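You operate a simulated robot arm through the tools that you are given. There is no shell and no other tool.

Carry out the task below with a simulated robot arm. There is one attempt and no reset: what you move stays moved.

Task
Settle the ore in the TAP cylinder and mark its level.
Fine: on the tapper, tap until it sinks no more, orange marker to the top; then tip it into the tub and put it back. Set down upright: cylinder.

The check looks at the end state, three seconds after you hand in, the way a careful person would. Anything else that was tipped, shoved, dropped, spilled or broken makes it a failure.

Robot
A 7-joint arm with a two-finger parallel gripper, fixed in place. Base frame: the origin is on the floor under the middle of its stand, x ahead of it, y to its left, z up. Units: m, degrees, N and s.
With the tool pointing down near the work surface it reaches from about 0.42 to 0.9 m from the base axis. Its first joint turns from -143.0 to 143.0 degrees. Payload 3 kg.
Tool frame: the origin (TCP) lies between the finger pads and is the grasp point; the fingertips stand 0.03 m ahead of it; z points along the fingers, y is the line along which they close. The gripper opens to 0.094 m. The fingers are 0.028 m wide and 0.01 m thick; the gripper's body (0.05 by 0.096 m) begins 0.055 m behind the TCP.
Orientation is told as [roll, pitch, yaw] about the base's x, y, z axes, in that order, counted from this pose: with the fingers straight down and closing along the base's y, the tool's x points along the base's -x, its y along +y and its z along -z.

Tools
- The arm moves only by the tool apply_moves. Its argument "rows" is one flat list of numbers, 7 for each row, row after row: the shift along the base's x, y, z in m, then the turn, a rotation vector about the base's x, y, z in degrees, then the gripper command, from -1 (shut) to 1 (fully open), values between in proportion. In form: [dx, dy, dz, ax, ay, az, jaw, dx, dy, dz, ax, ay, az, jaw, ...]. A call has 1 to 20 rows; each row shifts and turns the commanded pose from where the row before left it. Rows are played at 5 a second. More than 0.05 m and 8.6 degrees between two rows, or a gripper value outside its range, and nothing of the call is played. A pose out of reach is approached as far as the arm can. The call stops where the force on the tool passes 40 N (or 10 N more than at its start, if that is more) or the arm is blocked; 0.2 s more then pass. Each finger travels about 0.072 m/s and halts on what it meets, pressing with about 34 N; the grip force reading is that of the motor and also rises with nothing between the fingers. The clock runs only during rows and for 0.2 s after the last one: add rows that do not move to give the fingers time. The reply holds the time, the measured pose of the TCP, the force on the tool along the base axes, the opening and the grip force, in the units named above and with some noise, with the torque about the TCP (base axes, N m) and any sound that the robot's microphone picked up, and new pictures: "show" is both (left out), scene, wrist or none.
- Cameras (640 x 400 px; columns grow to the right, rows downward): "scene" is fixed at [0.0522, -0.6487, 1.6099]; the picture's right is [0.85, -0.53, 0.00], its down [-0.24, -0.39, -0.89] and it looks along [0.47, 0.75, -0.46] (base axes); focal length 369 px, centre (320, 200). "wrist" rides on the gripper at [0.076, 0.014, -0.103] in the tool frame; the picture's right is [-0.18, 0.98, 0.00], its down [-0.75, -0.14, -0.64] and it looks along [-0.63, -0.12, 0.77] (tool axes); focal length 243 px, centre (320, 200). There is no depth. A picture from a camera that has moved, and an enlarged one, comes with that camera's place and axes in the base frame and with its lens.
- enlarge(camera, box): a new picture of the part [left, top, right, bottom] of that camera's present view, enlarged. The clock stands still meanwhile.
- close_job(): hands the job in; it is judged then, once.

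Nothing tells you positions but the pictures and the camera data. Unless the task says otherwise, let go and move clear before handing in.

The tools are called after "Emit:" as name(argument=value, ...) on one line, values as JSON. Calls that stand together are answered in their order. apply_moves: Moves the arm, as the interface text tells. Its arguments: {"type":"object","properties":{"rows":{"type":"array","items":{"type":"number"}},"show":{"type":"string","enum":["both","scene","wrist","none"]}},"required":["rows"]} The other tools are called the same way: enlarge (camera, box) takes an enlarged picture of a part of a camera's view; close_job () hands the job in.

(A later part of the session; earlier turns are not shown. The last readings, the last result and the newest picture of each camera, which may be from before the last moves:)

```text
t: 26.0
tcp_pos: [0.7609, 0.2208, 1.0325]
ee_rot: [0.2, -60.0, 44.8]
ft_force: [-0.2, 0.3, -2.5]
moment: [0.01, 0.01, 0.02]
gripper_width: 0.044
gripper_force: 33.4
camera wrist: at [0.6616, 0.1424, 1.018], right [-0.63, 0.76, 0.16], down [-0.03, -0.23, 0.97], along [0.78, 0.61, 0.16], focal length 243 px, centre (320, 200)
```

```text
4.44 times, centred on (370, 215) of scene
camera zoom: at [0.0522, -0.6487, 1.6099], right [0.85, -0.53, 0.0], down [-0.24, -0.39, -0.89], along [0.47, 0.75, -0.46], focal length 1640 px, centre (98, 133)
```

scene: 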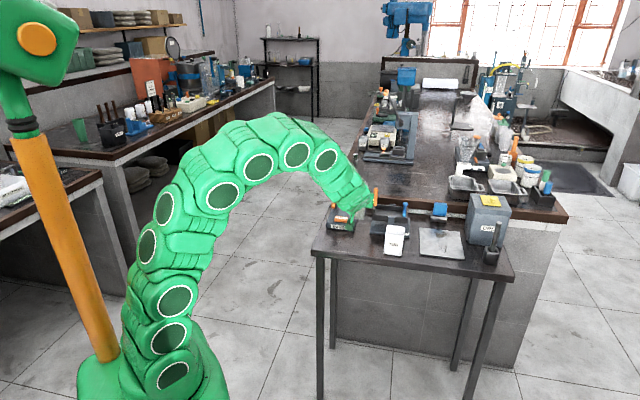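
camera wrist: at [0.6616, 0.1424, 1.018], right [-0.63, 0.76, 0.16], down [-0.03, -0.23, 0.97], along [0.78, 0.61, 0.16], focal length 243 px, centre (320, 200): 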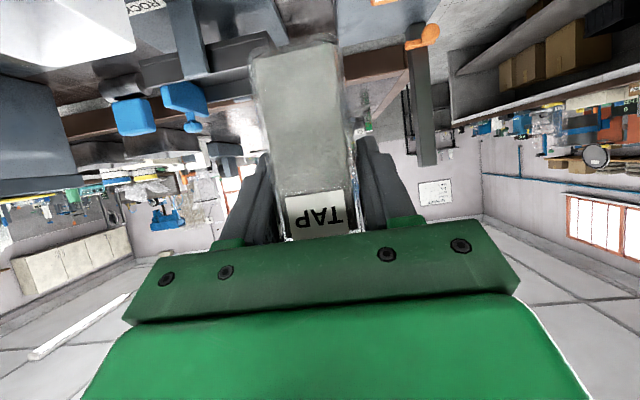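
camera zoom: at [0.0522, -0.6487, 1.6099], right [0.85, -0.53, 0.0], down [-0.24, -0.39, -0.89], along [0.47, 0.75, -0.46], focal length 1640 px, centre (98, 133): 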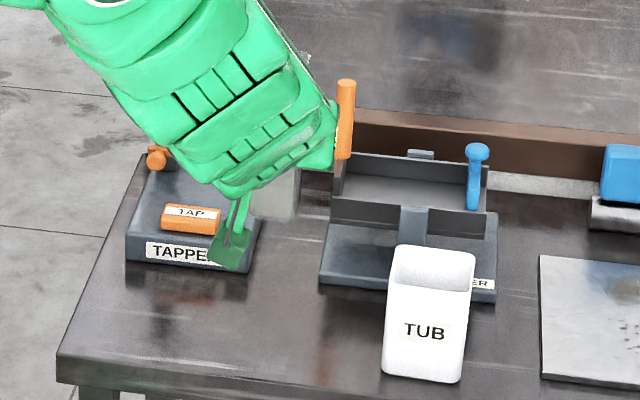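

The cylinder is held upright and weighs about 2.5 N. Next I carry it over the back-right area of the tapper, staying high.

Emit:
apply_moves(rows=[0.0202, 0.0413, 0, 0, 0, 0.1, -0.3, 0.0202, 0.0413, 0, 0, 0, 0.1, -0.3, 0.0202, 0.0413, 0, 0, 0, 0, -0.3, 0.0202, 0.0413, 0, 0, 0, 0, -0.3, 0, 0, 0, 0, 0, 0, -0.3], show="both")

Emit:
enlarge(camera="scene", box=[320, 170, 400, 250])

Emit:
enlarge(camera="wrist", box=[220, 0, 460, 200])

```text
t: 27.2
tcp_pos: [0.8428, 0.3879, 1.0304]
ee_rot: [0.2, -60.0, 45.1]
ft_force: [-0.5, 0.3, -2.7]
moment: [0.01, 0.0, -0.02]
gripper_width: 0.0437
gripper_force: 34.3
camera wrist: at [0.7421, 0.3084, 1.0157], right [-0.63, 0.76, 0.16], down [-0.03, -0.23, 0.97], along [0.77, 0.61, 0.16], focal length 243 px, centre (320, 200)
```

scene: 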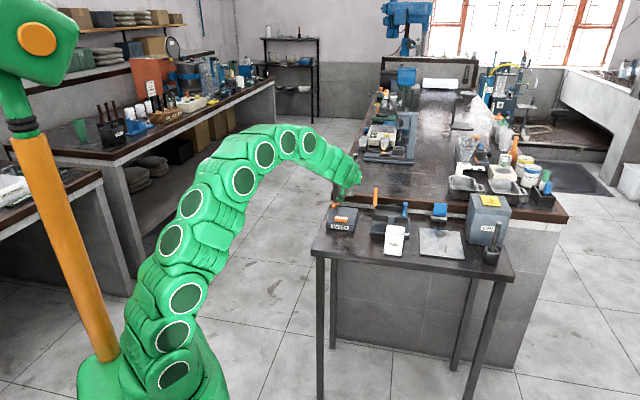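
wrist: 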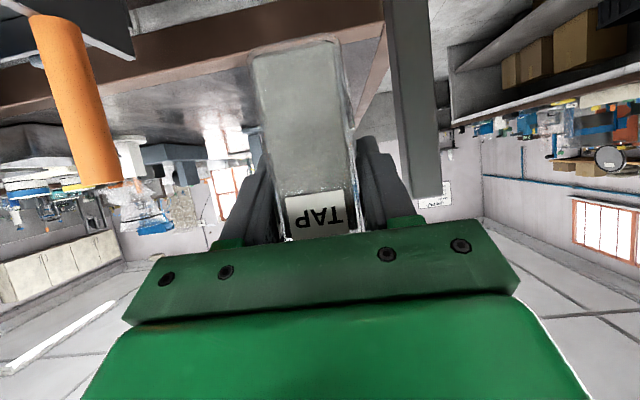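

```text
5.00 times, centred on (360, 210) of scene
camera zoom: at [0.0522, -0.6487, 1.6099], right [0.85, -0.53, 0.0], down [-0.24, -0.39, -0.89], along [0.47, 0.75, -0.46], focal length 1845 px, centre (120, 150)
```

zoom: 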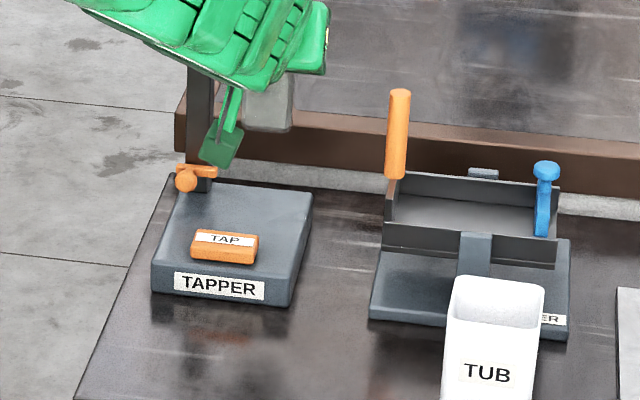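

```text
2.00 times, centred on (340, 100) of wrist
camera zoom: at [0.7421, 0.3084, 1.0157], right [-0.63, 0.76, 0.16], down [-0.03, -0.23, 0.97], along [0.77, 0.61, 0.16], focal length 485 px, centre (280, 400)
```

zoom: 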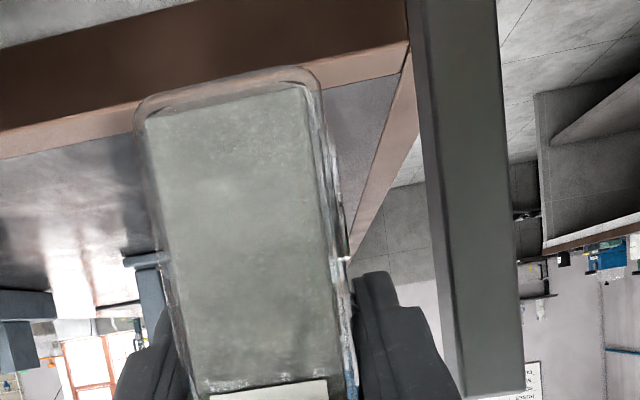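

The cylinder is above the back-right of the tapper, clear of the post. I shift 6 mm toward the front and lower to about 2 cm above the surface, then look.

Emit:
apply_moves(rows=[-0.0042, -0.0042, -0.015, 0, 0, 0, -0.3, 0, 0, -0.02, 0, 0, 0, -0.3, 0, 0, -0.02, 0, 0, 0, -0.3, 0, 0, -0.01, 0, 0, 0, -0.3, 0, 0, 0, 0, 0, 0, -0.3], show="both")

Emit:
enlarge(camera="scene", box=[325, 175, 375, 235])

Emit:
enlarge(camera="wrist", box=[220, 0, 460, 200])

```text
t: 28.4
tcp_pos: [0.8358, 0.3825, 0.965]
ee_rot: [0.2, -60.0, 45.1]
ft_force: [0.8, -0.1, -2.4]
moment: [0.01, 0.0, 0.0]
gripper_width: 0.0437
gripper_force: 34.0
camera wrist: at [0.7357, 0.3039, 0.9514], right [-0.63, 0.76, 0.16], down [-0.02, -0.23, 0.97], along [0.77, 0.61, 0.16], focal length 243 px, centre (320, 200)
```

scene: 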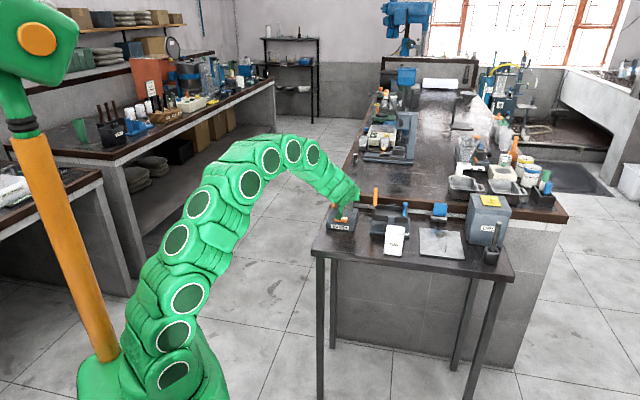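
wrist: 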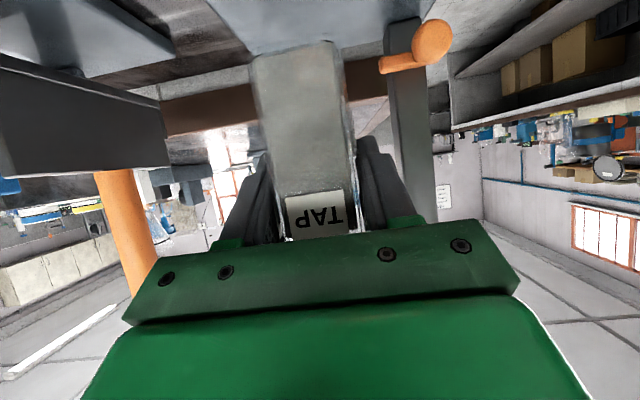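

```text
6.67 times, centred on (350, 205) of scene
camera zoom: at [0.0522, -0.6487, 1.6099], right [0.85, -0.53, 0.0], down [-0.24, -0.39, -0.89], along [0.47, 0.75, -0.46], focal length 2460 px, centre (120, 167)
```

zoom: 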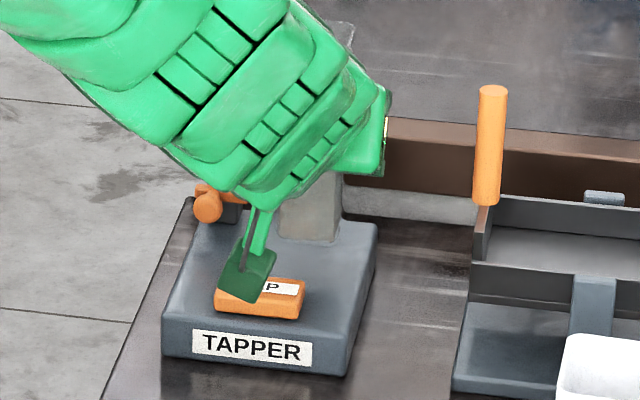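

```text
2.00 times, centred on (340, 100) of wrist
camera zoom: at [0.7357, 0.3039, 0.9514], right [-0.63, 0.76, 0.16], down [-0.02, -0.23, 0.97], along [0.77, 0.61, 0.16], focal length 485 px, centre (280, 400)
```

zoom: 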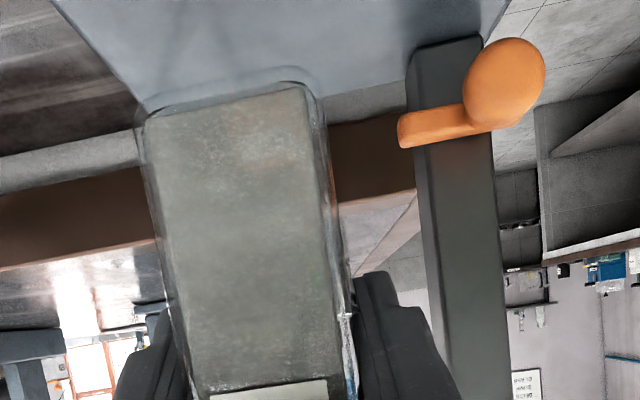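

The cylinder hangs about 16 mm above the tapper's surface, behind the button and right of the marker. I nudge it 3 mm left and lower gently in small steps, watching the force.

Emit:
apply_moves(rows=[-0.0042, 0, -0.005, 0, 0, 0, -0.3, 0, 0, -0.005, 0, 0, 0, -0.3, 0, 0, -0.002, 0, 0, 0, -0.3, 0, 0, 0, 0, 0, 0, -0.3], show="none")

Emit:
apply_moves(rows=[0, 0, -0.002, 0, 0, 0, -0.3, 0, 0, 0, 0, 0, 0, -0.3], show="none")

```text
t: 29.4
tcp_pos: [0.831, 0.3827, 0.9546]
ee_rot: [0.3, -60.1, 45.0]
ft_force: [0.6, -0.3, -2.5]
moment: [0.0, -0.04, 0.03]
gripper_width: 0.0439
gripper_force: 34.0
```

```text
t: 30.0
tcp_pos: [0.8316, 0.3833, 0.952]
ee_rot: [0.2, -60.1, 45.1]
ft_force: [-1.4, -0.4, -2.0]
moment: [-0.02, -0.01, 0.0]
gripper_width: 0.0438
gripper_force: 33.9
```

Emit:
apply_moves(rows=[0, 0, -0.002, 0, 0, 0, -0.3, 0, 0, 0, 0, 0, 0, -0.3], show="none")

Emit:
apply_moves(rows=[0, 0, -0.002, 0, 0, 0, -0.3, 0, 0, 0, 0, 0, 0, -0.3], show="none")

```text
t: 30.6
tcp_pos: [0.8301, 0.3833, 0.9501]
ee_rot: [0.3, -60.0, 45.0]
ft_force: [-0.1, 0.7, -2.2]
moment: [0.0, 0.01, 0.02]
gripper_width: 0.044
gripper_force: 33.9
```

```text
t: 31.2
tcp_pos: [0.8323, 0.3826, 0.9477]
ee_rot: [0.2, -60.1, 45.0]
ft_force: [-0.4, -0.4, -2.3]
moment: [0.01, -0.05, 0.02]
gripper_width: 0.0436
gripper_force: 33.9
```

Still carrying the full weight, so it hasn't touched yet. I take a look and continue down in 2 mm steps.

Emit:
apply_moves(rows=[0, 0, -0.002, 0, 0, 0, -0.3, 0, 0, 0, 0, 0, 0, -0.3], show="wrist")

Emit:
enlarge(camera="scene", box=[330, 185, 370, 230])

Emit:
enlarge(camera="wrist", box=[240, 10, 400, 120])

```text
t: 31.8
tcp_pos: [0.8309, 0.3822, 0.9467]
ee_rot: [0.3, -60.0, 45.1]
ft_force: [-0.2, 0.5, -1.6]
moment: [0.0, 0.02, -0.05]
gripper_width: 0.044
gripper_force: 34.2
camera wrist: at [0.731, 0.3033, 0.9321], right [-0.63, 0.76, 0.16], down [-0.02, -0.23, 0.97], along [0.77, 0.61, 0.16], focal length 243 px, centre (320, 200)
```

wrist: 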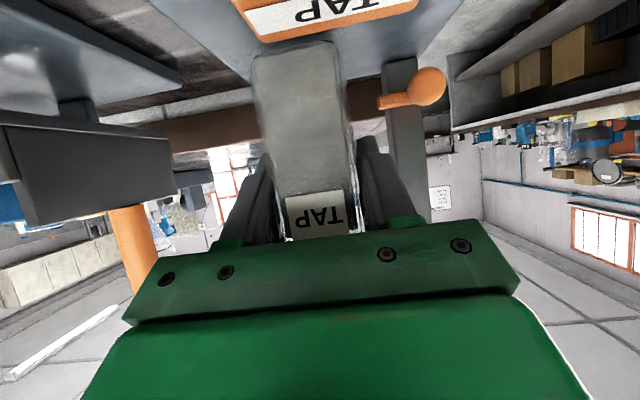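

```text
8.89 times, centred on (350, 208) of scene
camera zoom: at [0.0522, -0.6487, 1.6099], right [0.85, -0.53, 0.0], down [-0.24, -0.39, -0.89], along [0.47, 0.75, -0.46], focal length 3279 px, centre (53, 133)
```

zoom: 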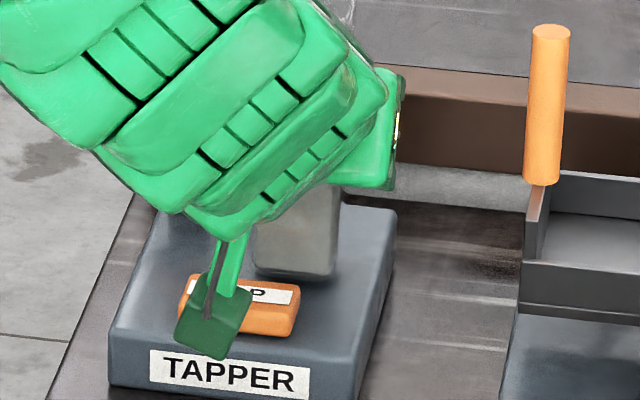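

```text
3.64 times, centred on (320, 65) of wrist
camera zoom: at [0.731, 0.3033, 0.9321], right [-0.63, 0.76, 0.16], down [-0.02, -0.23, 0.97], along [0.77, 0.61, 0.16], focal length 882 px, centre (320, 691)
```

zoom: 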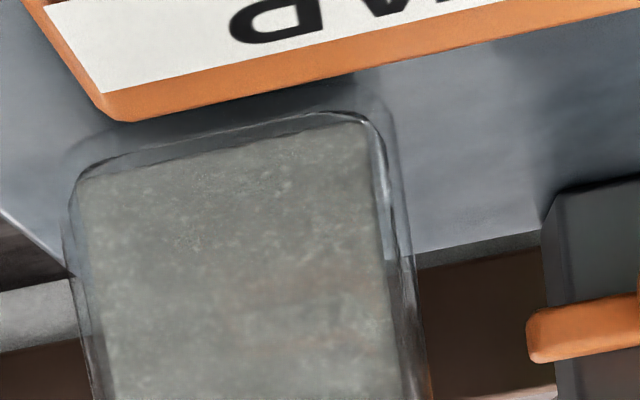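

The base is just about at the surface (force easing to -1.6 N). One or two more 1.5 mm steps.

Emit:
apply_moves(rows=[0, 0, -0.0015, 0, 0, 0, -0.3, 0, 0, 0, 0, 0, 0, -0.3], show="none")

Emit:
apply_moves(rows=[0, 0, -0.0015, 0, 0, 0, -0.3, 0, 0, 0, 0, 0, 0, -0.3], show="none")

```text
t: 32.4
tcp_pos: [0.8305, 0.3816, 0.9448]
ee_rot: [0.2, -60.0, 45.1]
ft_force: [1.1, 0.8, -1.9]
moment: [0.0, -0.01, 0.03]
gripper_width: 0.0437
gripper_force: 34.0
```

```text
t: 33.0
tcp_pos: [0.8313, 0.3825, 0.9435]
ee_rot: [0.2, -60.0, 45.2]
ft_force: [0.1, 0.3, -1.4]
moment: [0.02, -0.02, -0.02]
gripper_width: 0.0436
gripper_force: 34.2
```

Emit:
apply_moves(rows=[0, 0, -0.0015, 0, 0, 0, -0.3, 0, 0, 0, 0, 0, 0, -0.3], show="none")

Emit:
apply_moves(rows=[0, 0, -0.0015, 0, 0, 0, -0.3, 0, 0, 0, 0, 0, 0, -0.3], show="wrist")

Emit:
enlarge(camera="wrist", box=[240, 10, 400, 120])

```text
t: 33.6
tcp_pos: [0.831, 0.3837, 0.9419]
ee_rot: [0.1, -60.2, 45.1]
ft_force: [1.0, -1.3, 6.5]
moment: [-0.19, 0.0, -0.03]
gripper_width: 0.0435
gripper_force: 34.0
```

```text
t: 34.2
tcp_pos: [0.8311, 0.3835, 0.9418]
ee_rot: [0.2, -60.2, 45.1]
ft_force: [0.0, -1.2, 24.1]
moment: [-0.35, 0.22, -0.03]
gripper_width: 0.0436
gripper_force: 33.7
camera wrist: at [0.7311, 0.3042, 0.9276], right [-0.63, 0.76, 0.16], down [-0.03, -0.23, 0.97], along [0.77, 0.61, 0.17], focal length 243 px, centre (320, 200)
```

wrist: 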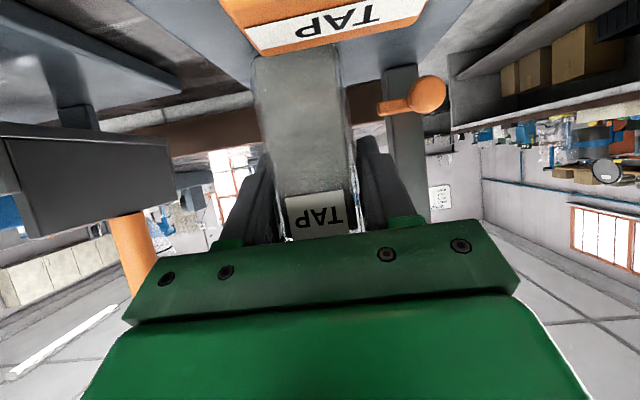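

```text
3.64 times, centred on (320, 65) of wrist
camera zoom: at [0.7311, 0.3042, 0.9276], right [-0.63, 0.76, 0.16], down [-0.03, -0.23, 0.97], along [0.77, 0.61, 0.17], focal length 882 px, centre (320, 691)
```

zoom: 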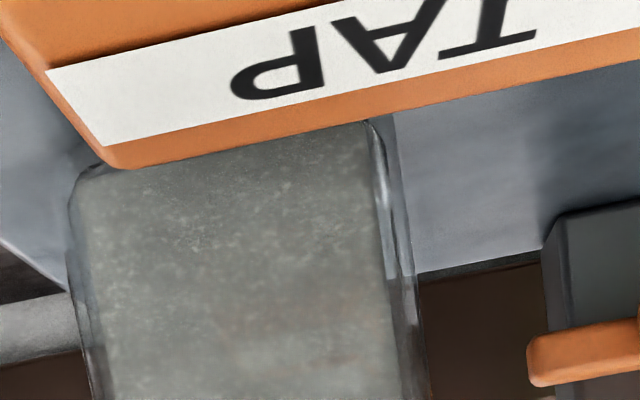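

The cylinder is now seated on the tapper (contact force 24 N). I relieve the pressure, open only partly so the left finger doesn't hit the post, and retreat.

Emit:
apply_moves(rows=[0, 0, 0.0018, 0, 0, 0, -0.3, 0, 0, 0, 0, 0, 0, 0.0, 0, 0, 0, 0, 0, 0, 0.3, 0, 0, 0, 0, 0, 0, 0.3], show="wrist")

Emit:
enlarge(camera="wrist", box=[200, 10, 460, 240])

```text
t: 35.2
tcp_pos: [0.8309, 0.3834, 0.9421]
ee_rot: [0.3, -60.0, 45.1]
ft_force: [-0.2, 0.1, 0.8]
moment: [-0.03, 0.04, -0.04]
gripper_width: 0.0608
gripper_force: 0.1
camera wrist: at [0.7308, 0.3042, 0.9279], right [-0.63, 0.76, 0.16], down [-0.02, -0.23, 0.97], along [0.77, 0.61, 0.16], focal length 243 px, centre (320, 200)
```

wrist: 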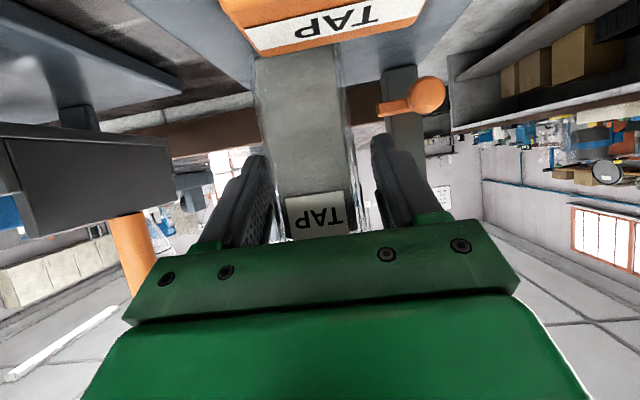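

```text
1.74 times, centred on (330, 125) of wrist
camera zoom: at [0.7308, 0.3042, 0.9279], right [-0.63, 0.76, 0.16], down [-0.02, -0.23, 0.97], along [0.77, 0.61, 0.16], focal length 422 px, centre (303, 330)
```

zoom: 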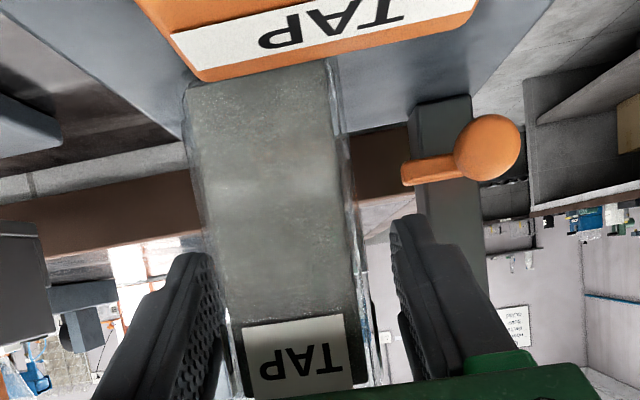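

The cylinder stands free on the tapper. I back straight out and look at everything.

Emit:
apply_moves(rows=[-0.01, -0.01, 0.0, 0, 0, 0, 0.3, -0.02, -0.02, 0.0, 0, 0, 0, 0.3, -0.02, -0.02, 0, 0, 0, 0, 0.3, -0.02, -0.02, 0.0, 0, 0, 0, 0.3, -0.02, -0.02, 0.0, 0, 0, 0, 0.3, 0, 0, 0, 0, 0, 0, 0.3], show="both")

Emit:
enlarge(camera="scene", box=[325, 180, 375, 235])

Emit:
enlarge(camera="wrist", box=[240, 80, 430, 240])

```text
t: 36.6
tcp_pos: [0.7416, 0.2924, 0.9409]
ee_rot: [0.2, -60.0, 45.2]
ft_force: [0.3, 0.5, -0.1]
moment: [-0.02, -0.01, 0.01]
gripper_width: 0.0612
gripper_force: 0.0
camera wrist: at [0.6416, 0.2133, 0.927], right [-0.63, 0.76, 0.16], down [-0.03, -0.23, 0.97], along [0.77, 0.61, 0.16], focal length 243 px, centre (320, 200)
```

scene: 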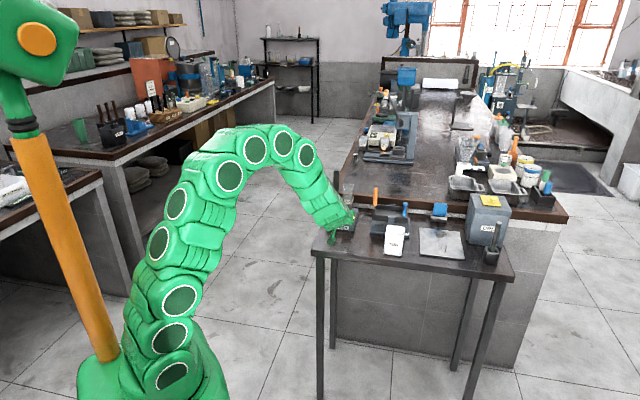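
wrist: 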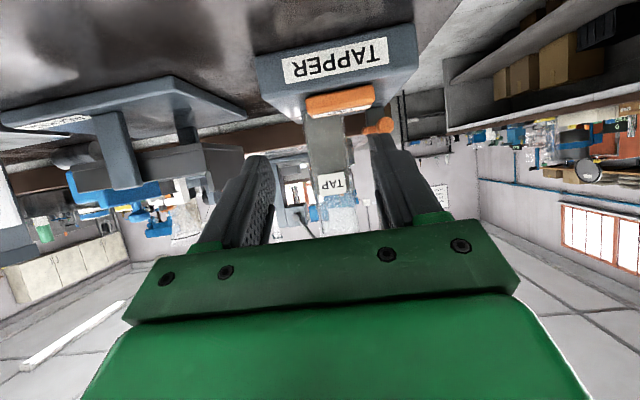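

```text
7.27 times, centred on (350, 208) of scene
camera zoom: at [0.0522, -0.6487, 1.6099], right [0.85, -0.53, 0.0], down [-0.24, -0.39, -0.89], along [0.47, 0.75, -0.46], focal length 2683 px, centre (102, 146)
```

zoom: 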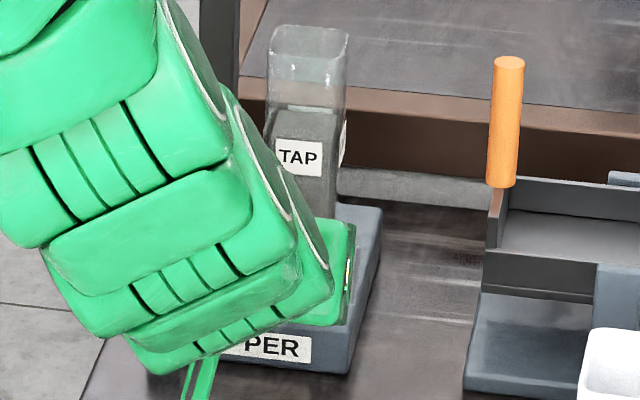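

```text
2.50 times, centred on (335, 160) of wrist
camera zoom: at [0.6416, 0.2133, 0.927], right [-0.63, 0.76, 0.16], down [-0.03, -0.23, 0.97], along [0.77, 0.61, 0.16], focal length 606 px, centre (282, 300)
```

zoom: 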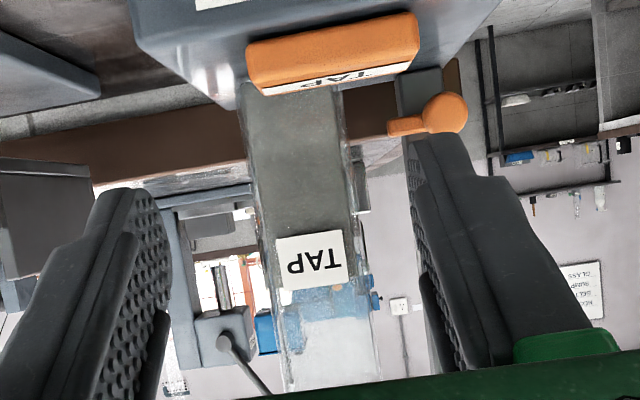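

The ore level is visible right beside the label, just under its top edge. Now I close the fingers, raise, steepen the tool to 30° and hover over the TAP button.

Emit:
apply_moves(rows=[-0.01, -0.01, 0.03, 0, 0, 0, -1, 0, 0, 0.035, -5.3, 5.3, 0, -1, 0, 0, 0, -5.3, 5.3, 0, -1, 0.0155, 0.025, 0, -5.3, 5.3, 0, -1, 0.0155, 0.025, 0, -5.3, 5.3, 0, -1, 0.0155, 0.025, -0.02, 0, 0, 0, -1, 0, 0, -0.03, 0, 0, 0, -1, 0, 0, 0, 0, 0, 0, -1], show="both")

Emit:
enlarge(camera="wrist", box=[200, 20, 440, 220])

Emit:
enlarge(camera="scene", box=[325, 180, 375, 235])

```text
t: 38.4
tcp_pos: [0.7782, 0.3562, 0.9595]
ee_rot: [0.2, -30.0, 45.1]
ft_force: [-0.8, 0.6, 0.1]
moment: [-0.03, 0.01, 0.0]
gripper_width: 0.0001
gripper_force: 33.3
camera wrist: at [0.6848, 0.2844, 1.0098], right [-0.58, 0.81, 0.09], down [0.34, 0.13, 0.93], along [0.74, 0.58, -0.35], focal length 243 px, centre (320, 200)
```

scene: 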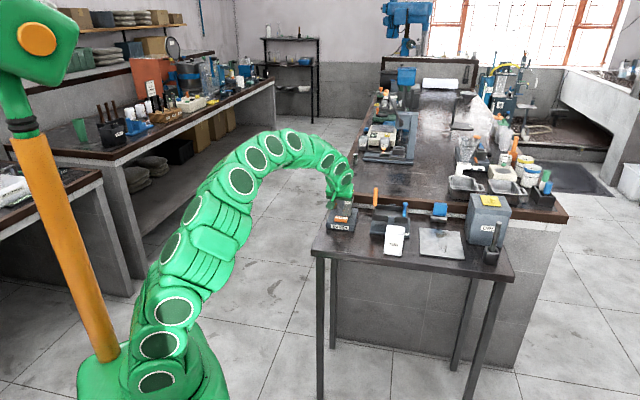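
wrist: 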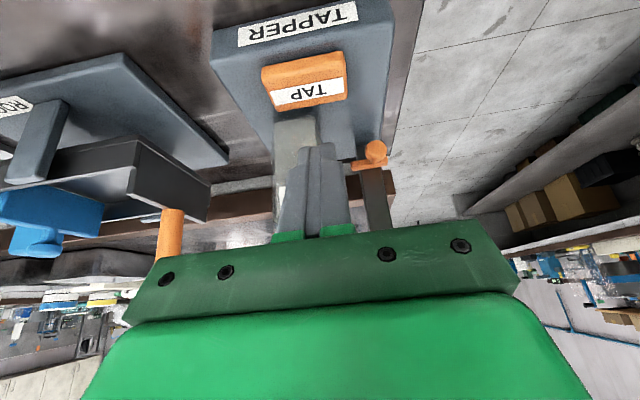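

```text
2.00 times, centred on (320, 120) of wrist
camera zoom: at [0.6848, 0.2844, 1.0098], right [-0.58, 0.81, 0.09], down [0.34, 0.13, 0.93], along [0.74, 0.58, -0.35], focal length 485 px, centre (320, 360)
```

zoom: 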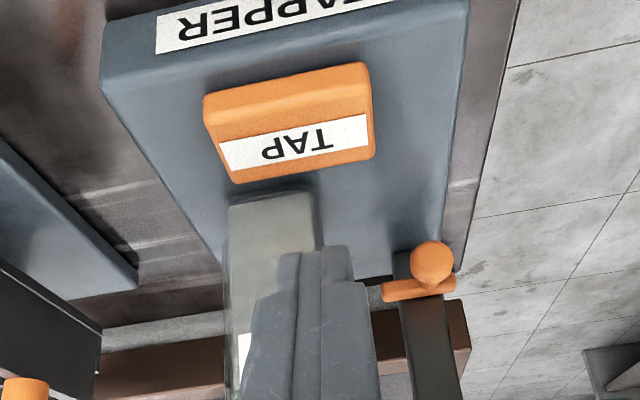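

```text
7.27 times, centred on (350, 208) of scene
camera zoom: at [0.0522, -0.6487, 1.6099], right [0.85, -0.53, 0.0], down [-0.24, -0.39, -0.89], along [0.47, 0.75, -0.46], focal length 2683 px, centre (102, 146)
```

zoom: 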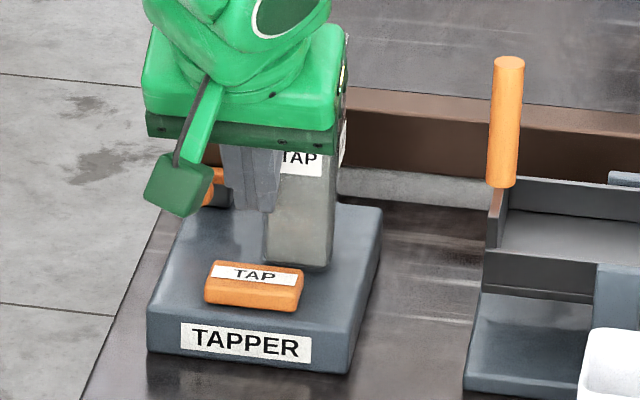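

The closed fingertips hover just above the button, whose top face centre I now put at about b 0.815 (slightly deeper). I shift 8 mm forward, lower to just above it and start pressing in small steps.

Emit:
apply_moves(rows=[0.0057, 0.0057, -0.015, 0, 0, 0, -1, 0, 0, -0.018, 0, 0, 0, -1, 0, 0, 0, 0, 0, 0, -1], show="none")

Emit:
apply_moves(rows=[0, 0, -0.004, 0, 0, 0, -1, 0, 0, -0.003, 0, 0, 0, -1, 0, 0, -0.003, 0, 0, 0, -1], show="wrist")

Emit:
enlarge(camera="scene", box=[325, 180, 375, 235])

```text
t: 39.2
tcp_pos: [0.7835, 0.3626, 0.9271]
ee_rot: [0.2, -30.1, 45.1]
ft_force: [0.1, 0.1, 0.6]
moment: [0.01, 0.02, 0.0]
gripper_width: 0.0
gripper_force: 32.9
```

```text
t: 40.0
tcp_pos: [0.783, 0.3627, 0.9161]
ee_rot: [0.3, -30.1, 45.1]
ft_force: [-2.5, -0.5, 13.3]
moment: [-0.02, 0.05, 0.01]
gripper_width: 0.0
gripper_force: 33.2
heard: click
camera wrist: at [0.6899, 0.2903, 0.9666], right [-0.58, 0.81, 0.09], down [0.34, 0.13, 0.93], along [0.74, 0.58, -0.35], focal length 243 px, centre (320, 200)
```

wrist: 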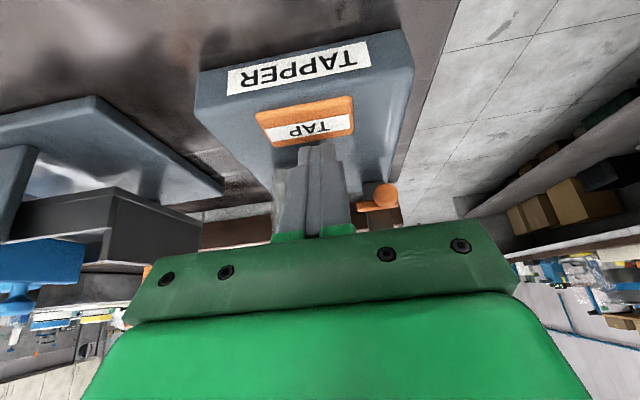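

```text
7.27 times, centred on (350, 208) of scene
camera zoom: at [0.0522, -0.6487, 1.6099], right [0.85, -0.53, 0.0], down [-0.24, -0.39, -0.89], along [0.47, 0.75, -0.46], focal length 2683 px, centre (102, 146)
```

zoom: 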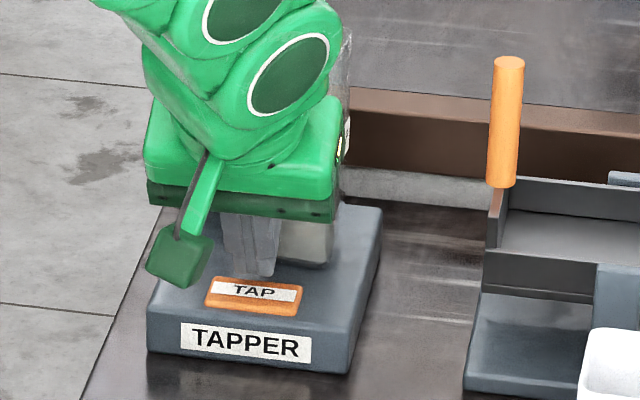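

A click was heard at 13 N: the button works. I release it, then do a few press-release cycles, listening for the clicks.

Emit:
apply_moves(rows=[0, 0, 0.012, 0, 0, 0, -1, 0, 0, 0, 0, 0, 0, -1, 0, 0, 0, 0, 0, 0, -1], show="wrist")

Emit:
enlarge(camera="wrist", box=[220, 60, 420, 240])

Emit:
enlarge(camera="scene", box=[330, 180, 370, 220])

```text
t: 40.8
tcp_pos: [0.7825, 0.3629, 0.9277]
ee_rot: [0.3, -29.9, 45.0]
ft_force: [-0.1, -0.1, -0.4]
moment: [-0.05, 0.0, -0.01]
gripper_width: 0.0
gripper_force: 33.3
camera wrist: at [0.6893, 0.2905, 0.9775], right [-0.58, 0.81, 0.1], down [0.34, 0.13, 0.93], along [0.74, 0.58, -0.35], focal length 243 px, centre (320, 200)
```

wrist: 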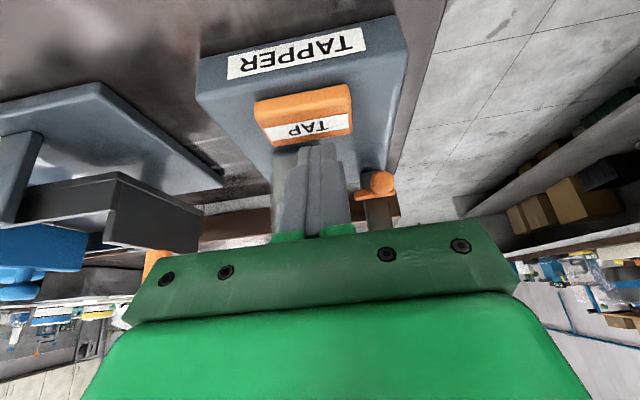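

```text
2.22 times, centred on (320, 150) of wrist
camera zoom: at [0.6893, 0.2905, 0.9775], right [-0.58, 0.81, 0.1], down [0.34, 0.13, 0.93], along [0.74, 0.58, -0.35], focal length 539 px, centre (320, 311)
```

zoom: 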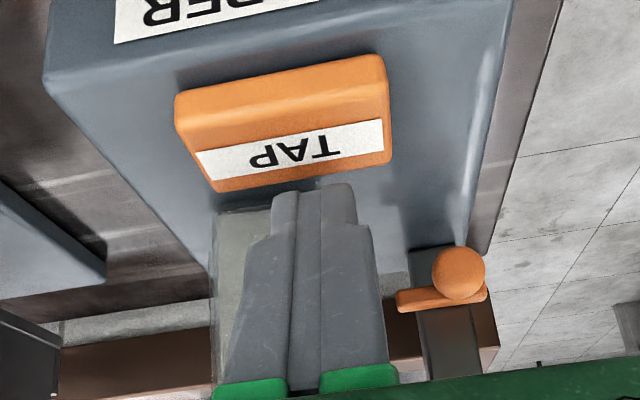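

```text
10.00 times, centred on (350, 200) of scene
camera zoom: at [0.0522, -0.6487, 1.6099], right [0.85, -0.53, 0.0], down [-0.24, -0.39, -0.89], along [0.47, 0.75, -0.46], focal length 3689 px, centre (20, 200)
```

zoom: 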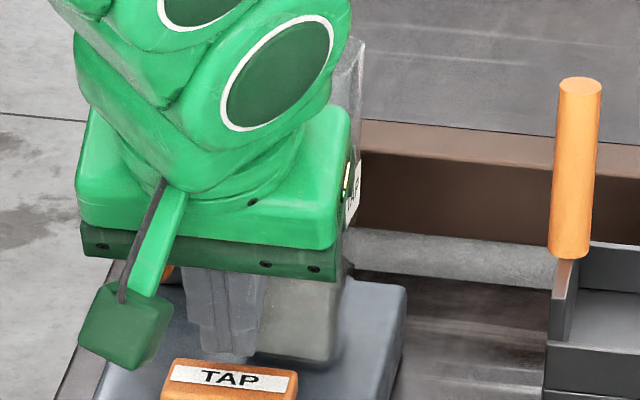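

Emit:
apply_moves(rows=[0, 0, -0.012, 0, 0, 0, -1, 0, 0, 0, 0, 0, 0, -1, 0, 0, 0.012, 0, 0, 0, -1, 0, 0, 0, 0, 0, 0, -1, 0, 0, -0.012, 0, 0, 0, -1, 0, 0, 0, 0, 0, 0, -1, 0, 0, 0.012, 0, 0, 0, -1, 0, 0, 0, 0, 0, 0, -1], show="none")

```text
t: 42.6
tcp_pos: [0.7838, 0.3631, 0.9265]
ee_rot: [0.3, -30.0, 45.1]
ft_force: [0.4, 0.0, -0.7]
moment: [0.01, 0.0, -0.01]
gripper_width: 0.0
gripper_force: 33.2
heard: click, click
```

Three clicks so far. I raise the arm to see the ore level in the scene camera.

Emit:
apply_moves(rows=[0, 0, 0.05, 0, 0, 0, -1, 0, 0, 0.05, 0, 0, 0, -1, -0.01, -0.01, 0.05, 0, 0, 0, -1, 0, 0, 0, 0, 0, 0, -1], show="scene")

Emit:
enlarge(camera="scene", box=[332, 180, 368, 225])

Emit:
enlarge(camera="scene", box=[340, 180, 356, 204])

```text
refused: row 3 steps farther than a row can; nothing moved
```

```text
8.89 times, centred on (350, 202) of scene
camera zoom: at [0.0522, -0.6487, 1.6099], right [0.85, -0.53, 0.0], down [-0.24, -0.39, -0.89], along [0.47, 0.75, -0.46], focal length 3279 px, centre (53, 178)
```

zoom: 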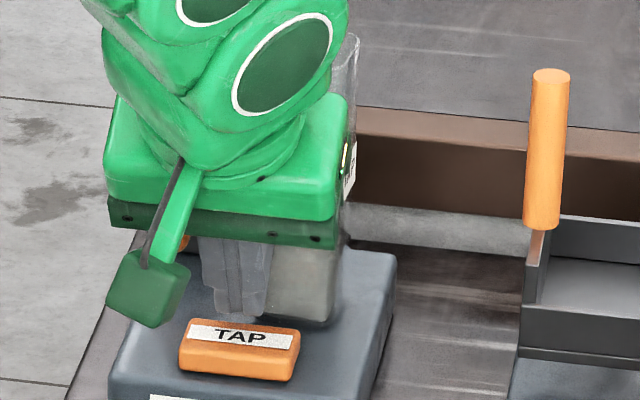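

```text
16.00 times, centred on (348, 192) of scene
camera zoom: at [0.0522, -0.6487, 1.6099], right [0.85, -0.53, 0.0], down [-0.24, -0.39, -0.89], along [0.47, 0.75, -0.46], focal length 5903 px, centre (-128, 328)
```

zoom: 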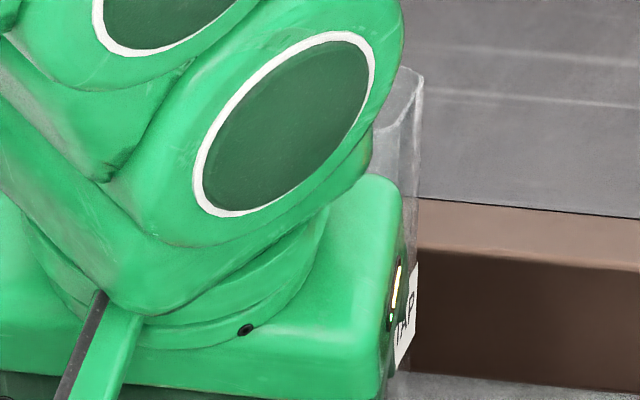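

The third row was too long, so nothing moved; I send smaller steps.

Emit:
apply_moves(rows=[0, 0, 0.045, 0, 0, 0, -1, 0, 0, 0.045, 0, 0, 0, -1, 0, 0, 0.045, 0, 0, 0, -1, 0, 0, 0.04, 0, 0, 0, -1, 0, 0, 0, 0, 0, 0, -1], show="scene")

Emit:
enlarge(camera="scene", box=[332, 180, 368, 225])

Emit:
enlarge(camera="scene", box=[336, 182, 360, 212])

```text
t: 43.8
tcp_pos: [0.7842, 0.3634, 1.103]
ee_rot: [0.2, -30.0, 45.0]
ft_force: [-0.2, -0.1, 0.3]
moment: [0.02, 0.02, 0.01]
gripper_width: 0.0
gripper_force: 33.2
```

scene: 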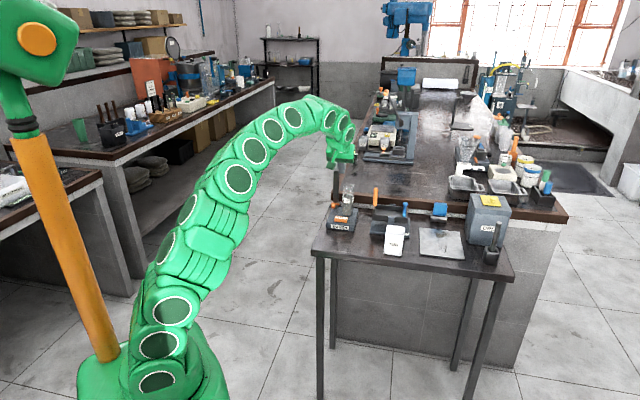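

```text
8.89 times, centred on (350, 202) of scene
camera zoom: at [0.0522, -0.6487, 1.6099], right [0.85, -0.53, 0.0], down [-0.24, -0.39, -0.89], along [0.47, 0.75, -0.46], focal length 3279 px, centre (53, 178)
```

zoom: 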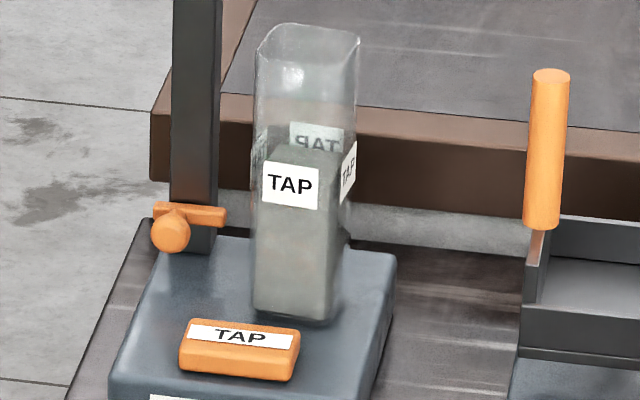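

```text
13.33 times, centred on (348, 197) of scene
camera zoom: at [0.0522, -0.6487, 1.6099], right [0.85, -0.53, 0.0], down [-0.24, -0.39, -0.89], along [0.47, 0.75, -0.46], focal length 4919 px, centre (-53, 240)
```

zoom: 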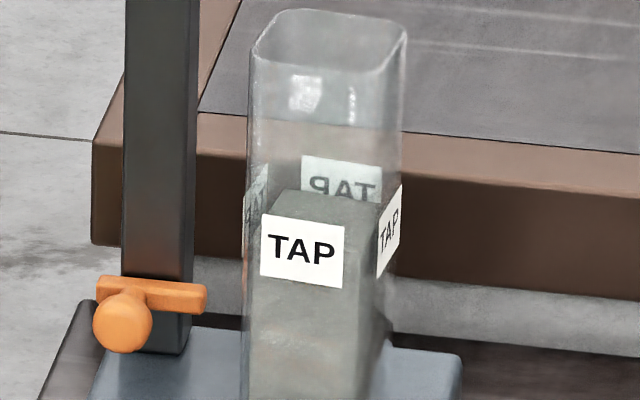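

The ore has sunk about 1 cm after three taps (its surface is now near mid-label). I go back down and tap four more times.

Emit:
apply_moves(rows=[0, 0, -0.045, 0, 0, 0, -1, 0, 0, -0.045, 0, 0, 0, -1, 0, 0, -0.045, 0, 0, 0, -1, 0, 0, -0.041, 0, 0, 0, -1, 0, 0, -0.012, 0, 0, 0, -1, 0, 0, 0, 0, 0, 0, -1, 0, 0, 0.012, 0, 0, 0, -1, 0, 0, 0, 0, 0, 0, -1, 0, 0, -0.012, 0, 0, 0, -1, 0, 0, 0, 0, 0, 0, -1, 0, 0, 0.012, 0, 0, 0, -1, 0, 0, 0, 0, 0, 0, -1, 0, 0, -0.012, 0, 0, 0, -1, 0, 0, 0, 0, 0, 0, -1, 0, 0, 0.012, 0, 0, 0, -1, 0, 0, 0, 0, 0, 0, -1, 0, 0, -0.012, 0, 0, 0, -1, 0, 0, 0, 0, 0, 0, -1, 0, 0, 0.012, 0, 0, 0, -1, 0, 0, 0, 0, 0, 0, -1], show="none")

Emit:
apply_moves(rows=[0, 0, 0.045, 0, 0, 0, -1, 0, 0, 0.045, 0, 0, 0, -1, 0, 0, 0.045, 0, 0, 0, -1, 0, 0, 0.041, 0, 0, 0, -1, 0, 0, 0, 0, 0, 0, -1], show="none")

Emit:
enlarge(camera="scene", box=[336, 182, 360, 212])

```text
t: 48.0
tcp_pos: [0.7829, 0.3632, 0.9253]
ee_rot: [0.1, -30.0, 44.9]
ft_force: [-0.1, -0.1, 0.4]
moment: [-0.02, 0.0, -0.02]
gripper_width: 0.0001
gripper_force: 33.1
heard: click, click, click, click
```

```text
t: 49.2
tcp_pos: [0.7836, 0.3617, 1.0999]
ee_rot: [0.2, -30.0, 45.0]
ft_force: [0.4, -0.9, -0.1]
moment: [0.02, -0.02, 0.02]
gripper_width: 0.0001
gripper_force: 32.9
```

```text
13.33 times, centred on (348, 197) of scene
camera zoom: at [0.0522, -0.6487, 1.6099], right [0.85, -0.53, 0.0], down [-0.24, -0.39, -0.89], along [0.47, 0.75, -0.46], focal length 4919 px, centre (-53, 240)
```

zoom: 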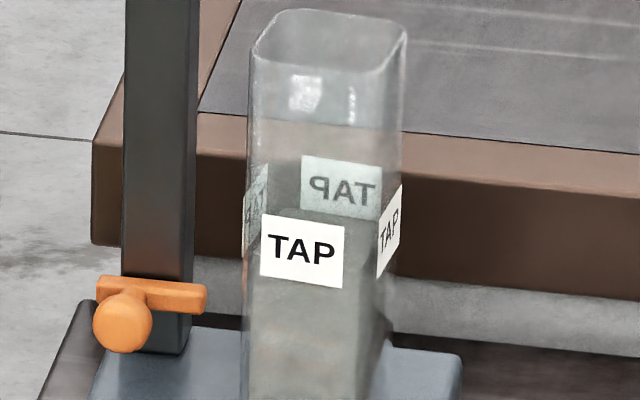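

Four more clicks (seven in all) and the ore sank further, below the back label now. I repeat with four more taps.

Emit:
apply_moves(rows=[0, 0, -0.045, 0, 0, 0, -1, 0, 0, -0.045, 0, 0, 0, -1, 0, 0, -0.045, 0, 0, 0, -1, 0, 0, -0.04, 0, 0, 0, -1, 0, 0, -0.012, 0, 0, 0, -1, 0, 0, 0, 0, 0, 0, -1, 0, 0, 0.012, 0, 0, 0, -1, 0, 0, 0, 0, 0, 0, -1, 0, 0, -0.012, 0, 0, 0, -1, 0, 0, 0, 0, 0, 0, -1, 0, 0, 0.012, 0, 0, 0, -1, 0, 0, 0, 0, 0, 0, -1, 0, 0, -0.012, 0, 0, 0, -1, 0, 0, 0, 0, 0, 0, -1, 0, 0, 0.012, 0, 0, 0, -1, 0, 0, 0, 0, 0, 0, -1, 0, 0, -0.012, 0, 0, 0, -1, 0, 0, 0, 0, 0, 0, -1, 0, 0, 0.012, 0, 0, 0, -1, 0, 0, 0, 0, 0, 0, -1], show="none")

Emit:
apply_moves(rows=[0, 0, 0.045, 0, 0, 0, -1, 0, 0, 0.045, 0, 0, 0, -1, 0, 0, 0.045, 0, 0, 0, -1, 0, 0, 0.04, 0, 0, 0, -1, 0, 0, 0, 0, 0, 0, -1], show="none")

Emit:
enlarge(camera="scene", box=[336, 182, 360, 212])

```text
t: 53.4
tcp_pos: [0.7838, 0.3628, 0.9251]
ee_rot: [0.3, -29.9, 45.1]
ft_force: [0.2, -0.5, 0.6]
moment: [-0.01, 0.0, 0.04]
gripper_width: 0.0
gripper_force: 33.5
heard: click, click, click, click
```

```text
t: 54.6
tcp_pos: [0.7844, 0.3624, 1.1023]
ee_rot: [0.1, -30.1, 45.0]
ft_force: [0.2, -0.3, -0.5]
moment: [-0.03, 0.0, 0.0]
gripper_width: 0.0
gripper_force: 32.3
```

```text
13.33 times, centred on (348, 197) of scene
camera zoom: at [0.0522, -0.6487, 1.6099], right [0.85, -0.53, 0.0], down [-0.24, -0.39, -0.89], along [0.47, 0.75, -0.46], focal length 4919 px, centre (-53, 240)
```

zoom: 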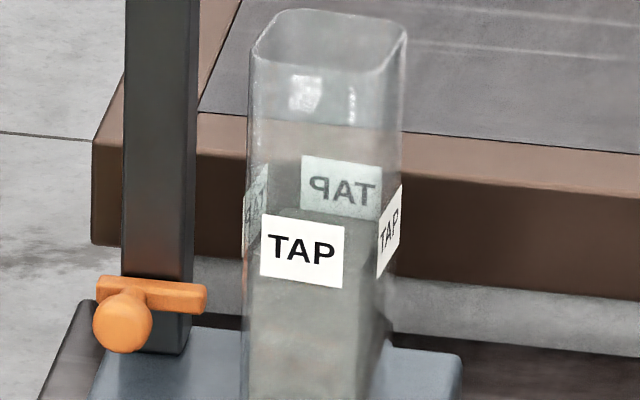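

After eleven taps the picture looks the same as after seven. I zoom in finely to be sure, then tap two more times and compare.

Emit:
enlarge(camera="scene", box=[342, 192, 358, 202])

Emit:
apply_moves(rows=[0, 0, -0.045, 0, 0, 0, -1, 0, 0, -0.045, 0, 0, 0, -1, 0, 0, -0.045, 0, 0, 0, -1, 0, 0, -0.041, 0, 0, 0, -1, 0, 0, -0.012, 0, 0, 0, -1, 0, 0, 0, 0, 0, 0, -1, 0, 0, 0.012, 0, 0, 0, -1, 0, 0, 0, 0, 0, 0, -1, 0, 0, -0.012, 0, 0, 0, -1, 0, 0, 0, 0, 0, 0, -1, 0, 0, 0.012, 0, 0, 0, -1, 0, 0, 0, 0, 0, 0, -1, 0, 0, -0.012, 0, 0, 0, -1, 0, 0, 0, 0, 0, 0, -1, 0, 0, 0.012, 0, 0, 0, -1, 0, 0, 0, 0, 0, 0, -1], show="none")

Emit:
apply_moves(rows=[0, 0, 0.045, 0, 0, 0, -1, 0, 0, 0.045, 0, 0, 0, -1, 0, 0, 0.045, 0, 0, 0, -1, 0, 0, 0.041, 0, 0, 0, -1, 0, 0, 0, 0, 0, 0, -1], show="none")

Emit:
enlarge(camera="scene", box=[342, 192, 358, 202])

```text
16.00 times, centred on (350, 197) of scene
camera zoom: at [0.0522, -0.6487, 1.6099], right [0.85, -0.53, 0.0], down [-0.24, -0.39, -0.89], along [0.47, 0.75, -0.46], focal length 5903 px, centre (-160, 248)
```

zoom: 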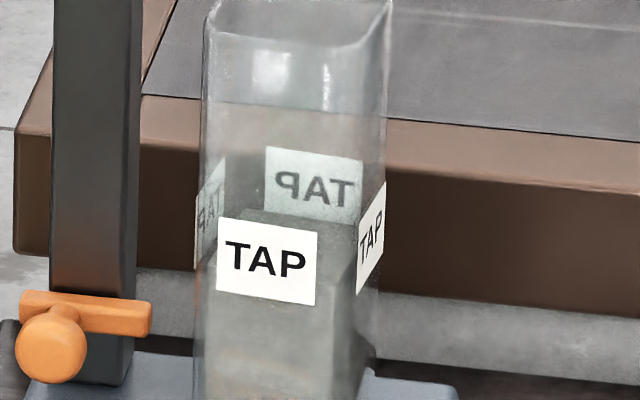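

```text
t: 58.0
tcp_pos: [0.7846, 0.3643, 0.9261]
ee_rot: [0.1, -30.0, 44.9]
ft_force: [-0.1, 0.3, 0.2]
moment: [0.01, 0.01, -0.01]
gripper_width: 0.0
gripper_force: 33.0
heard: click, click, click
```

```text
t: 59.2
tcp_pos: [0.7863, 0.3632, 1.1024]
ee_rot: [0.2, -30.0, 45.0]
ft_force: [-0.2, -0.6, 0.5]
moment: [-0.03, 0.04, 0.02]
gripper_width: 0.0003
gripper_force: 33.1
```

```text
16.00 times, centred on (350, 197) of scene
camera zoom: at [0.0522, -0.6487, 1.6099], right [0.85, -0.53, 0.0], down [-0.24, -0.39, -0.89], along [0.47, 0.75, -0.46], focal length 5903 px, centre (-160, 248)
```

zoom: 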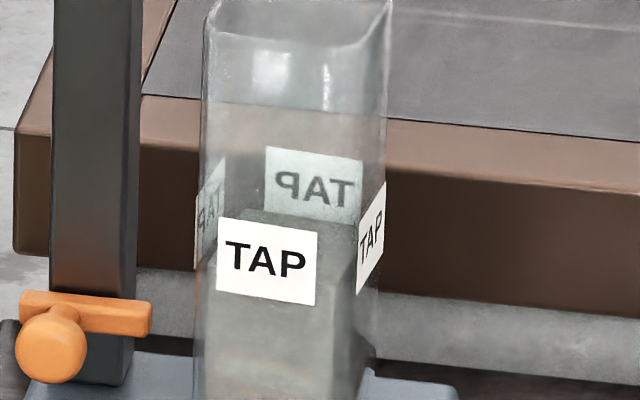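

The level did not change after 14 taps, so the ore is settled. Now I back off, open the fingers and go to a level horizontal viewpoint to measure the ore top against the marker.

Emit:
apply_moves(rows=[-0.0212, -0.0156, 0, 4.71, -4.71, 0, 1, -0.0212, -0.0156, 0, 4.71, -4.71, 0, 1, -0.0212, -0.0156, 0, 4.71, -4.71, 0, 1, 0, 0, -0.0455, 0, 0, 0, 1, 0, 0, -0.0455, 0, 0, 0, 1, 0, 0, -0.0455, 0, 0, 0, 1, 0, 0, -0.0455, 0, 0, 0, 1, 0, 0, 0, 0, 0, 0, 1], show="both")

Emit:
enlarge(camera="wrist", box=[260, 80, 420, 220])

Emit:
enlarge(camera="wrist", box=[280, 140, 390, 220])

```text
t: 61.0
tcp_pos: [0.7221, 0.3177, 0.9209]
ee_rot: [0.2, -50.0, 45.1]
ft_force: [-0.1, 0.8, -0.1]
moment: [0.02, -0.02, -0.03]
gripper_width: 0.094
gripper_force: 0.0
camera wrist: at [0.6215, 0.2378, 0.9286], right [-0.61, 0.78, 0.14], down [0.1, -0.11, 0.99], along [0.78, 0.62, -0.01], focal length 243 px, centre (320, 200)
```

scene: 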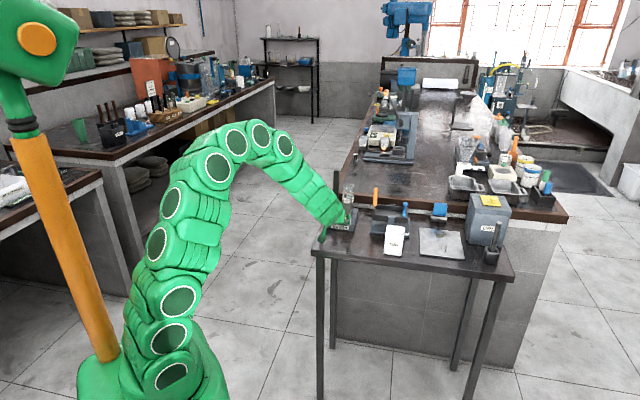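
wrist: 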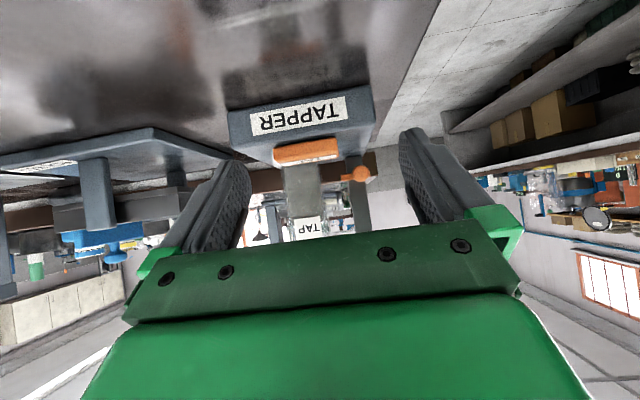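

```text
2.86 times, centred on (340, 150) of wrist
camera zoom: at [0.6215, 0.2378, 0.9286], right [-0.61, 0.78, 0.14], down [0.1, -0.11, 0.99], along [0.78, 0.62, -0.01], focal length 693 px, centre (263, 343)
```

zoom: 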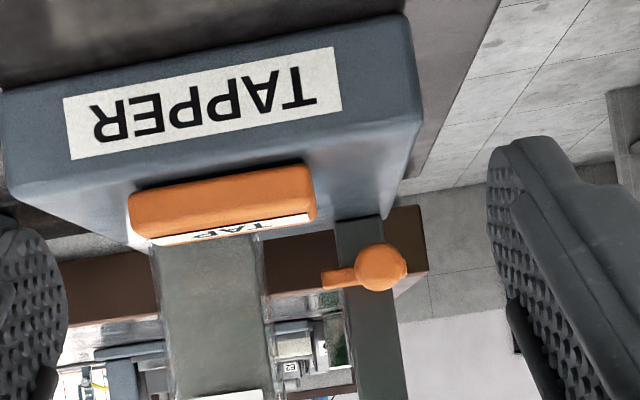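

```text
5.00 times, centred on (335, 180) of wrist
camera zoom: at [0.6215, 0.2378, 0.9286], right [-0.61, 0.78, 0.14], down [0.1, -0.11, 0.99], along [0.78, 0.62, -0.01], focal length 1213 px, centre (245, 300)
```

zoom: 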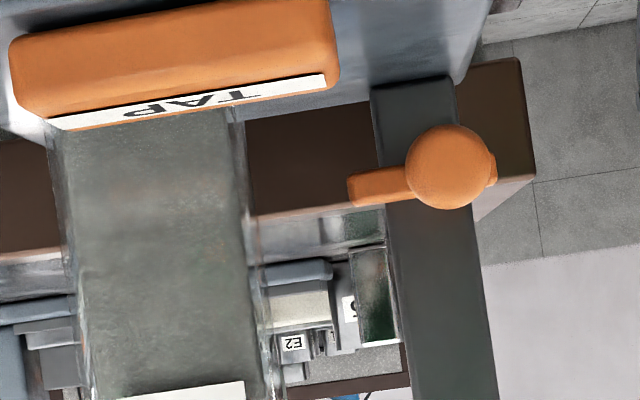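

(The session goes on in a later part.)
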